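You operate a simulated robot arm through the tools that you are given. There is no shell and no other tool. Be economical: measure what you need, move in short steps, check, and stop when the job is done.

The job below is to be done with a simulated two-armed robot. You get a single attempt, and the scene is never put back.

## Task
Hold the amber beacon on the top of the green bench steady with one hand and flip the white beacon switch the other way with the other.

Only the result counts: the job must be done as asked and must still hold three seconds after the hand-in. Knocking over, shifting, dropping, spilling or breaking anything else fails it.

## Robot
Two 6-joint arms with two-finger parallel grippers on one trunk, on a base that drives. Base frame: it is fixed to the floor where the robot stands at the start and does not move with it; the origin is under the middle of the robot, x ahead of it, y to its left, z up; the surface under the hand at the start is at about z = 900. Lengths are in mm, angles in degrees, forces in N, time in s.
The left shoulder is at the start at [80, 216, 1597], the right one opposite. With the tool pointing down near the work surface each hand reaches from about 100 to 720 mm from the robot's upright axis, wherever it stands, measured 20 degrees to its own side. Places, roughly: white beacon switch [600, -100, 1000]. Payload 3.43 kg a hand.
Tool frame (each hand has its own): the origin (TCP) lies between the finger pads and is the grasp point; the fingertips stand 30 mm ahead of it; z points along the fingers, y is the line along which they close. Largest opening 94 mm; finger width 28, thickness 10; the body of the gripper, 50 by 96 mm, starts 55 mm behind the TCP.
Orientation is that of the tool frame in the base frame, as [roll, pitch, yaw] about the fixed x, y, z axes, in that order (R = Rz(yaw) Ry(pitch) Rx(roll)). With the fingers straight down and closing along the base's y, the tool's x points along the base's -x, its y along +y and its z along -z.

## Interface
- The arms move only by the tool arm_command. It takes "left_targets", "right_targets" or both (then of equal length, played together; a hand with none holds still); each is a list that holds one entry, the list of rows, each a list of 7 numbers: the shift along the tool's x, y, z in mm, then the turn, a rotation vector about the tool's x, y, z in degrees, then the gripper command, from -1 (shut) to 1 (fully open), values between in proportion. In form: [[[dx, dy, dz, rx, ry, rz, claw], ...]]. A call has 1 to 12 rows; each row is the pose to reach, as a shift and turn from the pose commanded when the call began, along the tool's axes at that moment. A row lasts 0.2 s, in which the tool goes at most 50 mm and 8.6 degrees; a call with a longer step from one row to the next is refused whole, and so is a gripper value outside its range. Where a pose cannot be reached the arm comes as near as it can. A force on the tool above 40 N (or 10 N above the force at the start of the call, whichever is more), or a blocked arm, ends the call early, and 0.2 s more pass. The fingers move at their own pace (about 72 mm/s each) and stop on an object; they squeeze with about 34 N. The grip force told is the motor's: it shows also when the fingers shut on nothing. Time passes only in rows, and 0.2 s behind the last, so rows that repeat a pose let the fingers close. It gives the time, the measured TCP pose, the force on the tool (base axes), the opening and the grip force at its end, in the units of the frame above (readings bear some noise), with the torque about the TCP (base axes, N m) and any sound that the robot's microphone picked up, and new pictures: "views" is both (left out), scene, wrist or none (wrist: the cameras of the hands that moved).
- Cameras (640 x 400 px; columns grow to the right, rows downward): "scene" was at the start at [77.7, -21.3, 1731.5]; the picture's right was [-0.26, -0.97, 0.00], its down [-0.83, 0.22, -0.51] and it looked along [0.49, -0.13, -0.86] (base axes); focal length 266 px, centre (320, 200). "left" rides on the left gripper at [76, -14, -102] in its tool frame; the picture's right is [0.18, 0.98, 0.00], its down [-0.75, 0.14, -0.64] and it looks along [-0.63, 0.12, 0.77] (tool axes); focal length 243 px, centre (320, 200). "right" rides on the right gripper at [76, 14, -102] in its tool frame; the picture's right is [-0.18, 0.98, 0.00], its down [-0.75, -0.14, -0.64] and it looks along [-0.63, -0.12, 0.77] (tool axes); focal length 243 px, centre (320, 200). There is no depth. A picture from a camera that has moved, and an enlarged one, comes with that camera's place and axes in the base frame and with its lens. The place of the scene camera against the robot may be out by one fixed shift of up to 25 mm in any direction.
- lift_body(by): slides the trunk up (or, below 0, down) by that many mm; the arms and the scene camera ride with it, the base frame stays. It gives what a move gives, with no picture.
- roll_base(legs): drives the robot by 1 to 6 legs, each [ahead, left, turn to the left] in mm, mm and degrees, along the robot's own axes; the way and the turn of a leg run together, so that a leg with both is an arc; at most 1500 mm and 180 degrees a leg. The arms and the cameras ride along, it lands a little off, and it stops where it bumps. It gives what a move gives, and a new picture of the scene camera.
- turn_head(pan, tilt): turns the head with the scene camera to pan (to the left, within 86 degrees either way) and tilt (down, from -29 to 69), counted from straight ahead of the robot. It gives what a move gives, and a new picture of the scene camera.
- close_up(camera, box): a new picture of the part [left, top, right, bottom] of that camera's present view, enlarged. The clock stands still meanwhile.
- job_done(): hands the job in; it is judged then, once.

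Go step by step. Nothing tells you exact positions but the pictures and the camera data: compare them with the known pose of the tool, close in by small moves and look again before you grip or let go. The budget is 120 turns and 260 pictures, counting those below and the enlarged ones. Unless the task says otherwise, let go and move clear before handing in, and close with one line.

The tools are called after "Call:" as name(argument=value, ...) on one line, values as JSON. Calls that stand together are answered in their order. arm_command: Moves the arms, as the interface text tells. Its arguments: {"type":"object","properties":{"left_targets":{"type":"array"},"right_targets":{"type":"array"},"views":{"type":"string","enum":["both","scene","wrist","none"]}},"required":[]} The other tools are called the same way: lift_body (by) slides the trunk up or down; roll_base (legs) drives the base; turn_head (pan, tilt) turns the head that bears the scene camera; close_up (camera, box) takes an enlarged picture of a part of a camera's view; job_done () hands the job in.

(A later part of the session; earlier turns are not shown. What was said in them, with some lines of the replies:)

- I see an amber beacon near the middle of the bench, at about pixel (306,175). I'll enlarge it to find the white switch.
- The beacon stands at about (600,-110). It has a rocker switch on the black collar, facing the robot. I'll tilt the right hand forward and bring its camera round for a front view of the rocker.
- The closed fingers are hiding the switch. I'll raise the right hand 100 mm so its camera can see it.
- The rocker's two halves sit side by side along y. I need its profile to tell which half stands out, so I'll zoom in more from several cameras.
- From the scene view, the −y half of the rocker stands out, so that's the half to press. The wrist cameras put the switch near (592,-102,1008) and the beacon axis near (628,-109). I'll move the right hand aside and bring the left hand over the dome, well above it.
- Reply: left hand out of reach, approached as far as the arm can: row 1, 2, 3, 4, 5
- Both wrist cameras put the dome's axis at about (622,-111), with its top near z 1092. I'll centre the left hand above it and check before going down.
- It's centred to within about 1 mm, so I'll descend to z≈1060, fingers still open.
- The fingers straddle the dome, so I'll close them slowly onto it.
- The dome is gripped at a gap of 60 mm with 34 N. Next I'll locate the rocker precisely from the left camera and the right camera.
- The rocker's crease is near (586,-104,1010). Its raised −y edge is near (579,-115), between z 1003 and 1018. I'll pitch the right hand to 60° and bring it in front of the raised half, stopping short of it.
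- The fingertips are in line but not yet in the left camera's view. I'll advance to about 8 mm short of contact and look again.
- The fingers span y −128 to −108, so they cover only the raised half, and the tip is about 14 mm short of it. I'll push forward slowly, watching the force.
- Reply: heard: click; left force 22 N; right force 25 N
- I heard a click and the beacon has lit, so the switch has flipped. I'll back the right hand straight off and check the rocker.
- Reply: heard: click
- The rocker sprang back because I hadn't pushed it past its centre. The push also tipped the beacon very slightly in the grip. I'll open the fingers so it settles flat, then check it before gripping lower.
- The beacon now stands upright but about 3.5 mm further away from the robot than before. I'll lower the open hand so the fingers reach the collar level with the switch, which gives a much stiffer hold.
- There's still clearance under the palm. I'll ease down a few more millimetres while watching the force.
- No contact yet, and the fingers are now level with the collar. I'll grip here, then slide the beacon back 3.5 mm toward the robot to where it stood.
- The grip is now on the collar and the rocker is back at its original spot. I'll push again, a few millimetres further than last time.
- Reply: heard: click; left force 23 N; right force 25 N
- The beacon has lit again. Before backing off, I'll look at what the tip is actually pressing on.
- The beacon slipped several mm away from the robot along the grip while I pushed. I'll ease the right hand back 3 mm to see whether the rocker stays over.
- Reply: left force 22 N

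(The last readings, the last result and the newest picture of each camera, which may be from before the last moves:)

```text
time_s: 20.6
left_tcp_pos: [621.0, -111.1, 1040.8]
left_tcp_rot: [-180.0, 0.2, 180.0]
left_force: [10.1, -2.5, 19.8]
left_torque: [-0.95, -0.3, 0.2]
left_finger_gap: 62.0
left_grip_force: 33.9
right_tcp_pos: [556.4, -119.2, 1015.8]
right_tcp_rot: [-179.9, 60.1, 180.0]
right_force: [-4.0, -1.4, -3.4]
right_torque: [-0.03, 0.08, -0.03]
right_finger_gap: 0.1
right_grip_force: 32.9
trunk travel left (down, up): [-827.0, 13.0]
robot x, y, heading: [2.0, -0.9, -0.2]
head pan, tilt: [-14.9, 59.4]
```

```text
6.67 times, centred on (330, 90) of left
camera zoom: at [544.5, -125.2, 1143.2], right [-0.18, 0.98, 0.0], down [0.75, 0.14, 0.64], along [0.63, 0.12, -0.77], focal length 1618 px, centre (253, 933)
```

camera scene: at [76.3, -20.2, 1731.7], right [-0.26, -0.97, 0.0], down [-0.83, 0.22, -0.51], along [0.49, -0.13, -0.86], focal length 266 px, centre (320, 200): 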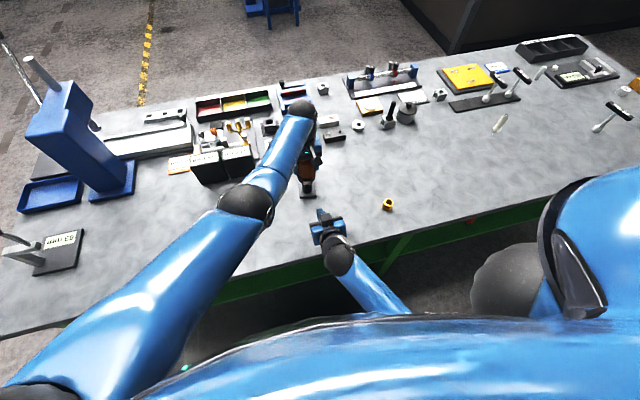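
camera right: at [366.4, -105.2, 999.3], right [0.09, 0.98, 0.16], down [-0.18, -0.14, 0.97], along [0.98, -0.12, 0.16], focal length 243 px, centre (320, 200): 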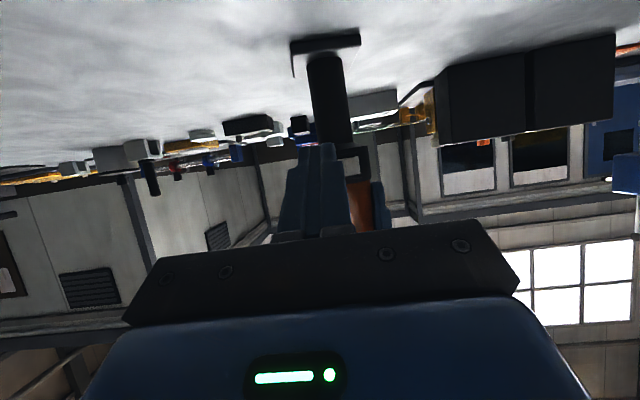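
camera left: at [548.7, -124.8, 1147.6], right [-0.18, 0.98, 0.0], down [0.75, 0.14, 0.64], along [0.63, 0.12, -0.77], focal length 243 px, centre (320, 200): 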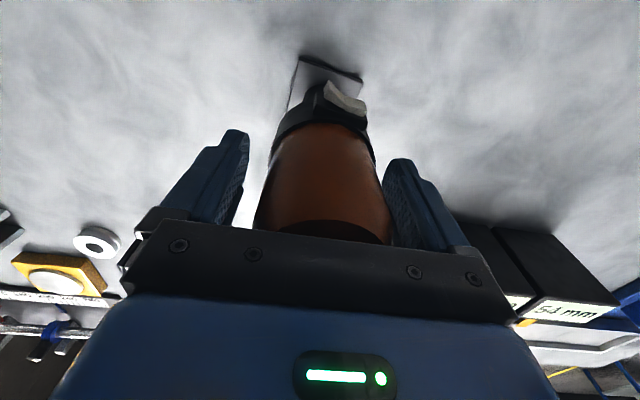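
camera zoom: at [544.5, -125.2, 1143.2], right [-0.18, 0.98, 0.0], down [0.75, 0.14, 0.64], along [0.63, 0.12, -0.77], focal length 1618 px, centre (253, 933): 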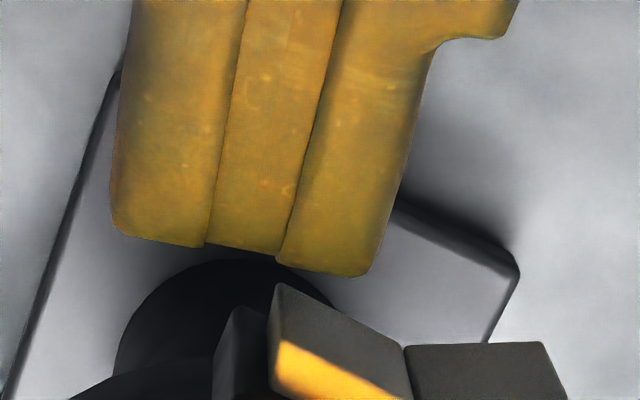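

The light is still on and the force has dropped to 4 N. I'll keep backing off in small steps to see when the rocker would go back.

Call:
arm_command(right_targets=[[[0.5, 0, -0.9, 0, 0, 0, -1], [1, 0, -1.7, 0, 0, 0, -1], [1, 0, -1.7, 0, 0, 0, -1]]], views="none")

Call:
close_up(camera="left", box=[282, 60, 378, 120])

```text
time_s: 21.4
left_tcp_pos: [620.4, -111.2, 1041.2]
left_tcp_rot: [-180.0, 0.2, -180.0]
left_force: [6.9, -3.9, 20.6]
left_torque: [-1.0, -0.36, 0.22]
left_finger_gap: 62.1
left_grip_force: 34.2
right_tcp_pos: [554.2, -118.4, 1014.9]
right_tcp_rot: [180.0, 60.1, -179.9]
right_force: [-0.1, 0.9, 0.1]
right_torque: [0.0, 0.0, -0.01]
right_finger_gap: 0.2
right_grip_force: 32.9
trunk travel left (down, up): [-827.0, 13.0]
robot x, y, heading: [-3.8, 0.8, 0.1]
head pan, tilt: [-14.9, 59.4]
```

```text
6.67 times, centred on (330, 90) of left
camera zoom: at [543.9, -125.0, 1143.1], right [-0.18, 0.98, 0.0], down [0.75, 0.14, 0.64], along [0.63, 0.12, -0.77], focal length 1618 px, centre (253, 933)
```

zoom: 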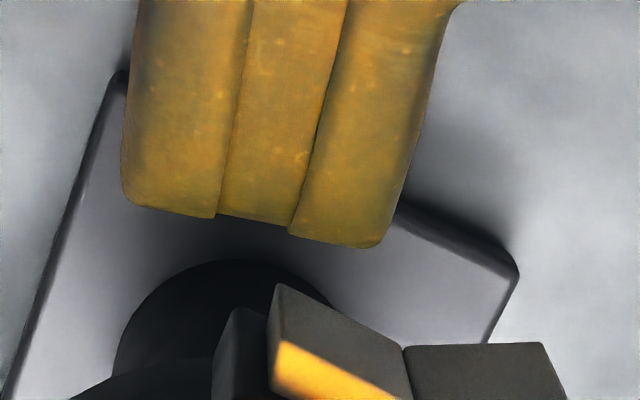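

The right hand is now free at 0 N and the rocker is staying over, with the light on. I'll withdraw the right hand gently.

Call:
arm_command(right_targets=[[[2, 0, -3.5, 0, 0, 0, -1], [5, 0, -8.7, 0, 0, 0, -1], [10, 0, -17.3, 0, 0, 0, -1], [20, 0, -34.6, 0, 0, 0, -1], [30, 0, -52, 0, 0, 0, -1], [45, 0, -78, 0, 0, 0, -1], [45, 0, -78, 0, 0, 0, -1]]], views="wrist")

Call:
close_up(camera="left", box=[250, 30, 410, 130])

Call:
close_up(camera="scene", box=[268, 150, 348, 210])

```text
time_s: 23.0
left_tcp_pos: [619.7, -109.3, 1041.1]
left_tcp_rot: [-179.8, 0.0, 180.0]
left_force: [3.7, -2.9, 22.7]
left_torque: [-1.09, 0.13, 0.16]
left_finger_gap: 62.2
left_grip_force: 34.3
right_tcp_pos: [462.2, -118.9, 1015.4]
right_tcp_rot: [-179.9, 60.1, -179.9]
right_force: [-0.2, -0.4, 0.4]
right_torque: [0.02, 0.01, 0.03]
right_finger_gap: 0.0
right_grip_force: 32.9
trunk travel left (down, up): [-827.0, 13.0]
robot x, y, heading: [0.5, -4.4, 0.2]
head pan, tilt: [-14.9, 59.4]
camera right: at [336.5, -105.5, 1000.4], right [0.09, 0.98, 0.16], down [-0.18, -0.14, 0.97], along [0.98, -0.12, 0.17], focal length 243 px, centre (320, 200)
```

right: 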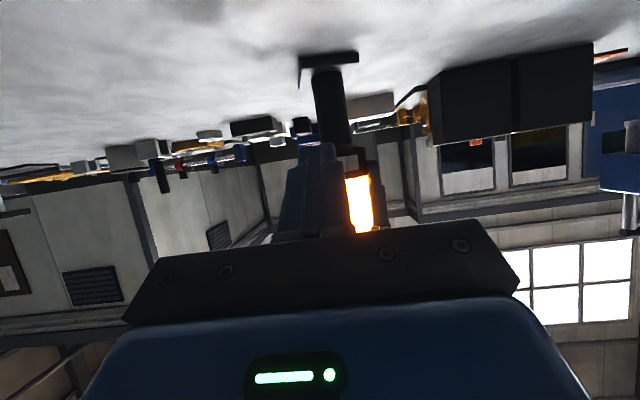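

```text
4.00 times, centred on (330, 80) of left
camera zoom: at [543.6, -124.7, 1143.1], right [-0.18, 0.98, 0.0], down [0.75, 0.14, 0.64], along [0.63, 0.12, -0.77], focal length 970 px, centre (280, 680)
```

zoom: 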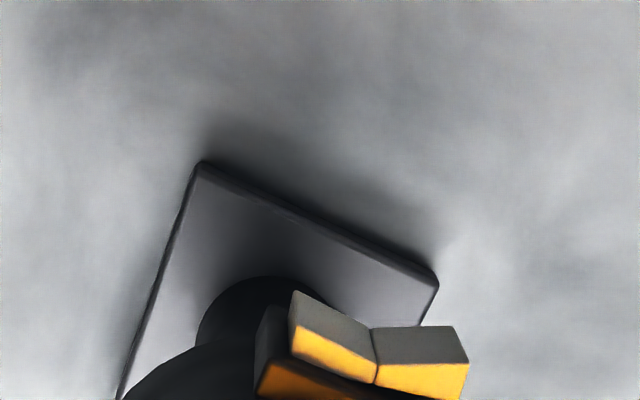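

```text
6.67 times, centred on (308, 180) of scene
camera zoom: at [75.5, -21.0, 1731.7], right [-0.26, -0.97, 0.0], down [-0.83, 0.22, -0.51], along [0.49, -0.13, -0.86], focal length 1777 px, centre (400, 333)
```

zoom: 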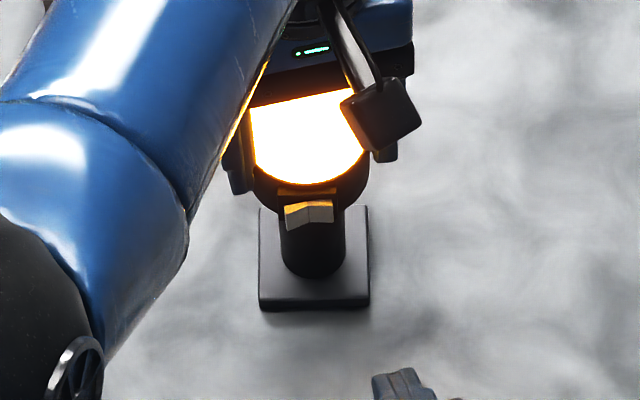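

The switch stays flipped with the right hand clear. The beacon is slightly tipped in the grip, so I'll take off the vertical load and open slowly to set it flat.

Call:
arm_command(left_targets=[[[0, 0, -1, 0, 0, 0, 0.1], [0, 0, -2, 0, 0, 0, 0.1], [0, 0, -2, 0, 0, 0, 0.1]]], views="none")

Call:
close_up(camera="right", box=[280, 30, 400, 130])

```text
time_s: 23.8
left_tcp_pos: [619.8, -111.0, 1040.4]
left_tcp_rot: [179.9, -0.1, 180.0]
left_force: [2.0, -4.2, 10.2]
left_torque: [-0.83, -0.02, 0.17]
left_finger_gap: 62.3
left_grip_force: 34.0
right_tcp_pos: [464.9, -119.8, 1014.7]
right_tcp_rot: [-179.9, 60.0, -179.9]
right_force: [-0.4, 0.6, -0.8]
right_torque: [0.0, 0.0, -0.01]
right_finger_gap: 0.0
right_grip_force: 33.1
trunk travel left (down, up): [-827.0, 13.0]
robot x, y, heading: [0.4, -0.1, -0.1]
head pan, tilt: [-14.9, 59.4]
```

```text
4.00 times, centred on (340, 80) of right
camera zoom: at [337.3, -105.8, 999.9], right [0.09, 0.98, 0.16], down [-0.18, -0.14, 0.97], along [0.98, -0.12, 0.16], focal length 970 px, centre (240, 680)
```

zoom: 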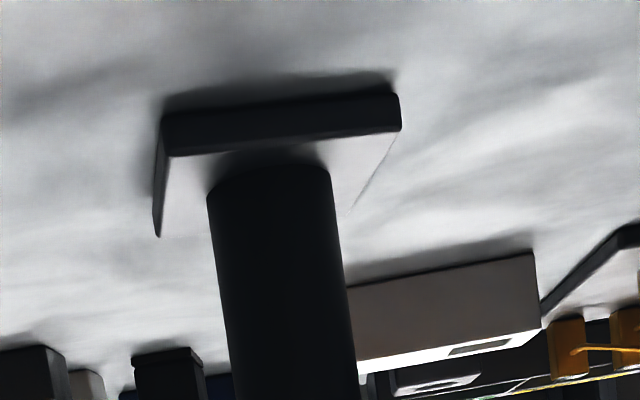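

The base is almost flat on the bench. I'll ease up 1.5 mm more and open the fingers slowly.

Call:
arm_command(left_targets=[[[0, 0, -1, 0, 0, 0, 0.1], [0, 0, -1.7, 0, 0, 0, 0.2], [0, 0, -1.7, 0, 0, 0, 0.3], [0, 0, -1.7, 0, 0, 0, 0.38], [0, 0, -1.7, 0, 0, 0, 0.5], [0, 0, -1.7, 0, 0, 0, 0.7], [0, 0, -1.7, 0, 0, 0, 0.7]]], views="none")

Call:
close_up(camera="left", box=[250, 30, 410, 130])

Call:
close_up(camera="left", box=[160, 60, 480, 260])

```text
time_s: 25.4
left_tcp_pos: [621.7, -110.6, 1042.2]
left_tcp_rot: [180.0, 0.0, 179.9]
left_force: [-0.4, -0.3, -0.5]
left_torque: [0.04, 0.0, 0.01]
left_finger_gap: 79.9
left_grip_force: 0.0
right_tcp_pos: [465.7, -119.0, 1014.9]
right_tcp_rot: [-179.9, 60.0, -179.9]
right_force: [0.1, 0.4, -1.6]
right_torque: [-0.01, 0.0, 0.0]
right_finger_gap: 0.0
right_grip_force: 32.7
trunk travel left (down, up): [-827.0, 13.0]
robot x, y, heading: [-0.9, -0.9, 0.0]
head pan, tilt: [-14.9, 59.4]
```

```text
4.00 times, centred on (330, 80) of left
camera zoom: at [545.0, -124.5, 1145.0], right [-0.18, 0.98, 0.0], down [0.75, 0.14, 0.64], along [0.63, 0.12, -0.77], focal length 970 px, centre (280, 680)
```

zoom: 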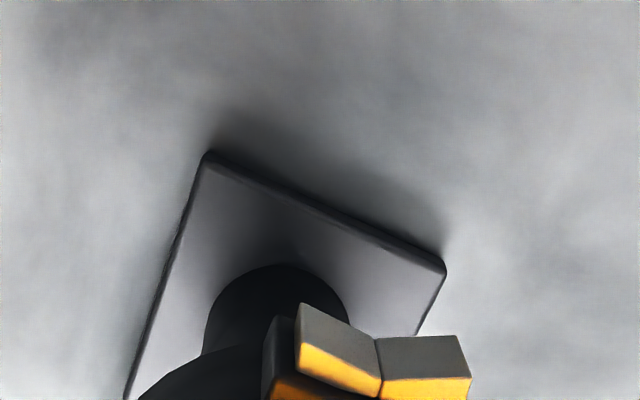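

```text
2.00 times, centred on (320, 160) of left
camera zoom: at [545.0, -124.5, 1145.0], right [-0.18, 0.98, 0.0], down [0.75, 0.14, 0.64], along [0.63, 0.12, -0.77], focal length 485 px, centre (320, 280)
```

zoom: 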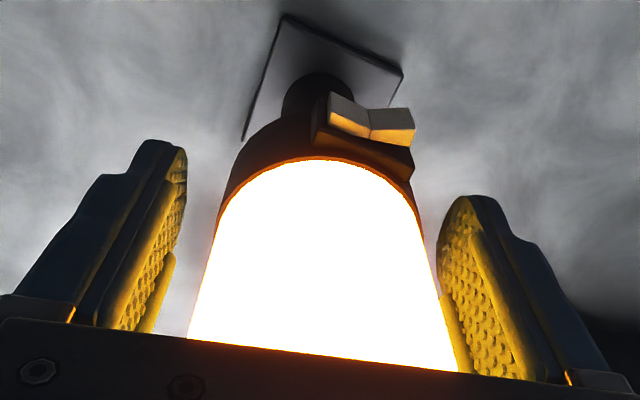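

The beacon stands free, lit and upright, but about 9 mm further back and turned about 3°. I'll centre the hand on it, regrip, and slide it gently back to its original place.

Call:
arm_command(left_targets=[[[-4, 1, 0, 0, 0, 0, 0.7], [-9, 2, 0, 0, 0, 0, 0.7], [-9, 2, 0, 0, 0, 0, 0.5], [-9, 2, 0, 0, 0, 0, 0.4], [-9, 2, 0, 0, 0, 0, 0.3], [-9, 2, 0, 0, 0, 0, 0.25], [-9, 2, 0, 0, 0, 0, 0.25]]], views="none")

Call:
close_up(camera="left", box=[250, 30, 410, 130])

```text
time_s: 27.0
left_tcp_pos: [630.3, -108.2, 1042.4]
left_tcp_rot: [-180.0, -0.1, 180.0]
left_force: [-1.1, -0.7, 0.2]
left_torque: [-0.03, -0.06, -0.01]
left_finger_gap: 61.9
left_grip_force: 33.9
right_tcp_pos: [465.0, -120.9, 1015.0]
right_tcp_rot: [-179.9, 59.9, -179.8]
right_force: [0.8, -0.6, -0.2]
right_torque: [0.03, 0.01, -0.03]
right_finger_gap: 0.0
right_grip_force: 32.9
trunk travel left (down, up): [-827.0, 13.0]
robot x, y, heading: [-0.5, -0.1, 0.2]
head pan, tilt: [-14.9, 59.4]
```

```text
4.00 times, centred on (330, 80) of left
camera zoom: at [553.5, -122.3, 1145.2], right [-0.18, 0.98, 0.0], down [0.75, 0.14, 0.64], along [0.63, 0.12, -0.77], focal length 970 px, centre (280, 680)
```

zoom: 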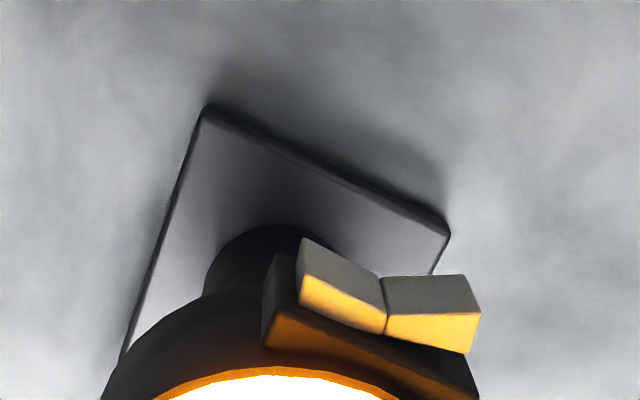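

It's gripped centrally. I'll slide it back about 9 mm in x and 3 mm in y, with roughly a 4.5° turn.

Call:
arm_command(left_targets=[[[2, -1, 0, 0, 0, -1, 0.25], [4, -1.5, 0, 0, 0, -2, 0.25], [6, -2, 0, 0, 0, -3, 0.25], [8, -3, 0, 0, 0, -4, 0.25], [9, -3.2, 0, 0, 0, -4.5, 0.25], [9, -3.2, 0, 0, 0, -4.5, 0.25]]], views="none")

Call:
close_up(camera="left", box=[250, 30, 410, 130])

```text
time_s: 28.4
left_tcp_pos: [620.6, -111.0, 1042.5]
left_tcp_rot: [-180.0, 0.0, -175.5]
left_force: [3.1, 1.8, 5.0]
left_torque: [0.24, -0.13, -0.02]
left_finger_gap: 61.9
left_grip_force: 33.8
right_tcp_pos: [465.6, -119.6, 1015.3]
right_tcp_rot: [-179.9, 60.1, -179.9]
right_force: [-0.4, -0.4, 0.0]
right_torque: [0.0, -0.02, -0.01]
right_finger_gap: 0.1
right_grip_force: 32.8
trunk travel left (down, up): [-827.0, 13.0]
robot x, y, heading: [0.6, 1.4, -0.2]
head pan, tilt: [-14.9, 59.4]
```

```text
4.00 times, centred on (330, 80) of left
camera zoom: at [546.6, -131.2, 1145.1], right [-0.26, 0.97, 0.0], down [0.74, 0.2, 0.64], along [0.62, 0.17, -0.77], focal length 970 px, centre (280, 680)
```

zoom: 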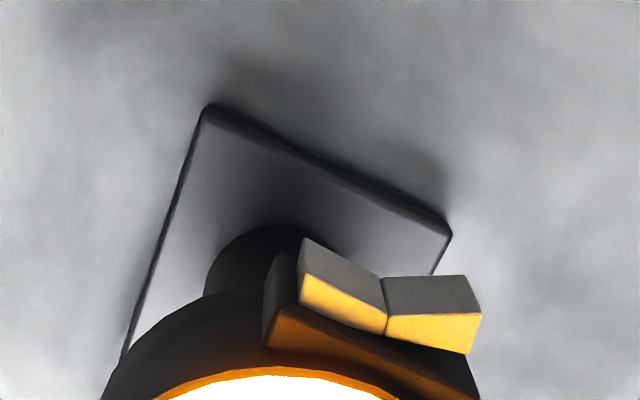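

The beacon moved with the hand and is still lit. Now I'll open slowly and check that it stands.

Call:
arm_command(left_targets=[[[0, 0, 0, 0, 0, 0, 0.3], [0, 0, 0, 0, 0, 0, 0.36], [0, 0, 0, 0, 0, 0, 0.5], [0, 0, 0, 0, 0, 0, 0.7], [0, 0, 0, 0, 0, 0, 0.95], [0, 0, 0, 0, 0, 0, 0.95]]], views="wrist")

```text
time_s: 29.8
left_tcp_pos: [621.5, -112.0, 1043.2]
left_tcp_rot: [180.0, 0.0, -175.6]
left_force: [0.7, 0.0, 0.1]
left_torque: [0.0, 0.02, 0.01]
left_finger_gap: 91.7
left_grip_force: 0.2
right_tcp_pos: [465.5, -119.3, 1015.5]
right_tcp_rot: [-179.9, 60.0, -179.9]
right_force: [-0.8, 0.0, -0.6]
right_torque: [0.02, 0.01, -0.02]
right_finger_gap: 0.0
right_grip_force: 32.8
trunk travel left (down, up): [-827.0, 13.0]
robot x, y, heading: [1.4, 0.5, 0.0]
head pan, tilt: [-14.9, 59.4]
camera left: at [546.7, -131.5, 1144.8], right [-0.26, 0.97, 0.0], down [0.74, 0.2, 0.64], along [0.62, 0.17, -0.77], focal length 243 px, centre (320, 200)
```

left: 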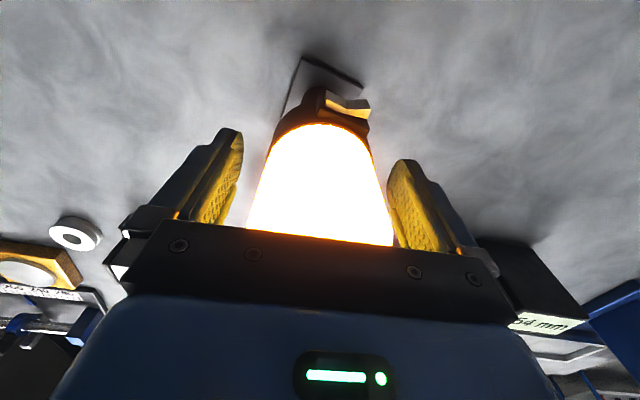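

It's free on both sides and still lit. I'll lift the left hand straight up and then swing it away to the left, while the right hand backs further off.

Call:
arm_command(left_targets=[[[0, 0, -20, 0, 0, 0, 0.95], [0, 0, -50, 0, 0, 0, 0.95], [0, 0, -85, 0, 0, 0, 0.95], [0, 0, -120, 0, 0, 0, 0.95], [0, 0, -130, 0, 0, 0, 0.95], [0, 40, -130, 0, 0, 0, 0.95], [0, 80, -130, 0, 0, 0, 0.95], [0, 120, -130, 0, 0, 0, 0.95], [0, 120, -130, 0, 0, 0, 0.95]]], right_targets=[[[10, 0, -17, 0, 0, 0, -1], [20, 0, -35, 0, 0, 0, -1], [30, 0, -52, 0, 0, 0, -1], [30, 0, -52, 0, 0, 0, -1], [30, 0, -52, 0, 0, 0, -1], [30, 0, -52, 0, 0, 0, -1], [30, 0, -52, 0, 0, 0, -1], [30, 0, -52, 0, 0, 0, -1], [30, 0, -52, 0, 0, 0, -1]]])

Call:
close_up(camera="scene", box=[266, 140, 346, 210])

```text
time_s: 31.8
left_tcp_pos: [625.3, 4.1, 1160.4]
left_tcp_rot: [-179.9, 0.1, -175.5]
left_force: [0.1, -0.3, -0.1]
left_torque: [0.0, 0.0, 0.01]
left_finger_gap: 91.8
left_grip_force: 0.1
left hand out of reach, approached as far as the arm can: row 7, 8, 9
right_tcp_pos: [404.0, -119.6, 1014.4]
right_tcp_rot: [179.9, 60.0, -180.0]
right_force: [0.8, 0.1, 0.1]
right_torque: [0.01, -0.02, 0.02]
right_finger_gap: 0.0
right_grip_force: 33.2
trunk travel left (down, up): [-827.0, 13.0]
robot x, y, heading: [0.7, 3.3, 0.2]
head pan, tilt: [-14.9, 59.4]
camera scene: at [77.9, -22.0, 1731.5], right [-0.26, -0.97, 0.0], down [-0.83, 0.22, -0.51], along [0.49, -0.13, -0.86], focal length 266 px, centre (320, 200)
camera right: at [277.8, -105.1, 999.2], right [0.09, 0.98, 0.16], down [-0.18, -0.14, 0.97], along [0.98, -0.12, 0.16], focal length 243 px, centre (320, 200)
camera left: at [550.2, -16.1, 1262.5], right [-0.26, 0.97, 0.0], down [0.74, 0.2, 0.64], along [0.62, 0.17, -0.77], focal length 243 px, centre (320, 200)
```

scene: 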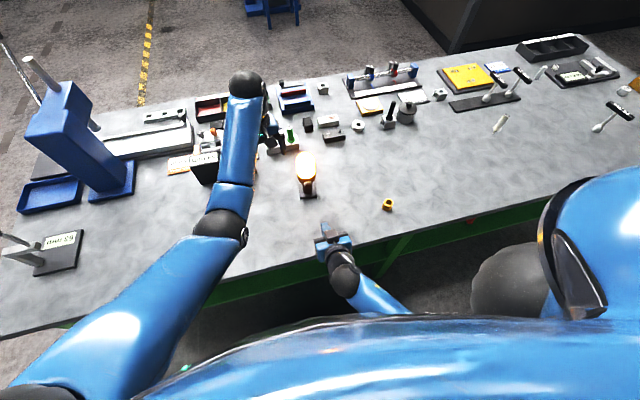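
right: 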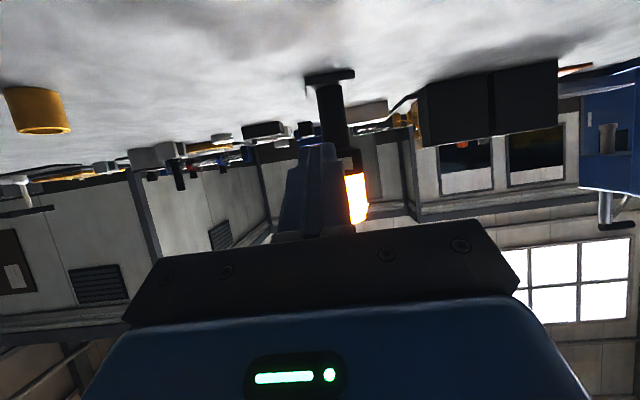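
left: 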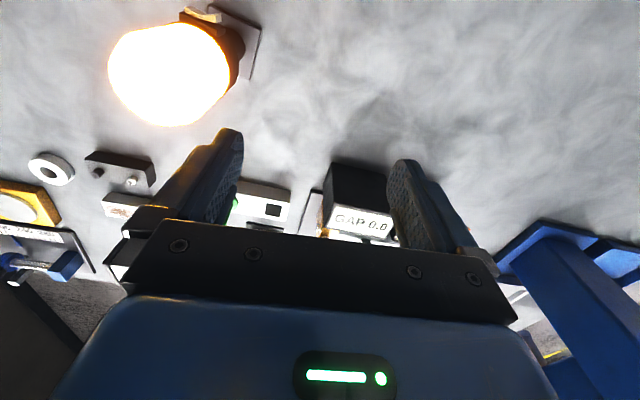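

```text
5.71 times, centred on (306, 175) of scene
camera zoom: at [77.9, -22.0, 1731.5], right [-0.26, -0.97, 0.0], down [-0.83, 0.22, -0.51], along [0.49, -0.13, -0.86], focal length 1523 px, centre (400, 343)
```

zoom: 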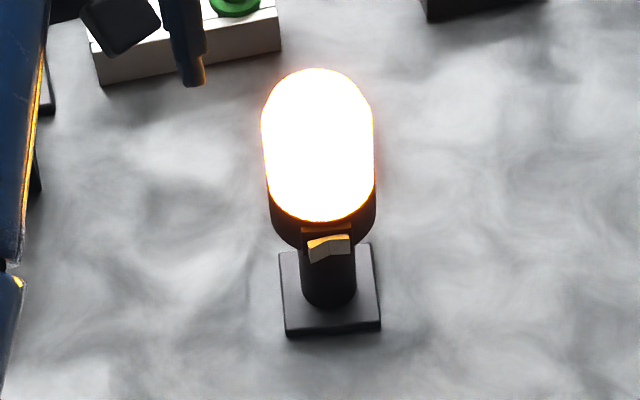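

The beacon is lit and upright within a few mm of where it started, the rocker is over to the other side, and both hands are clear. I'm handing in.

Call:
job_done()

```text
The job is handed in.
```

The white switch is flipped and the amber beacon is lit and standing upright. It took two pushes, and the beacon slipped about 9 mm in the grip; I slid it back to within a few mm of its original spot, possibly a few degrees turned, and both hands are clear.
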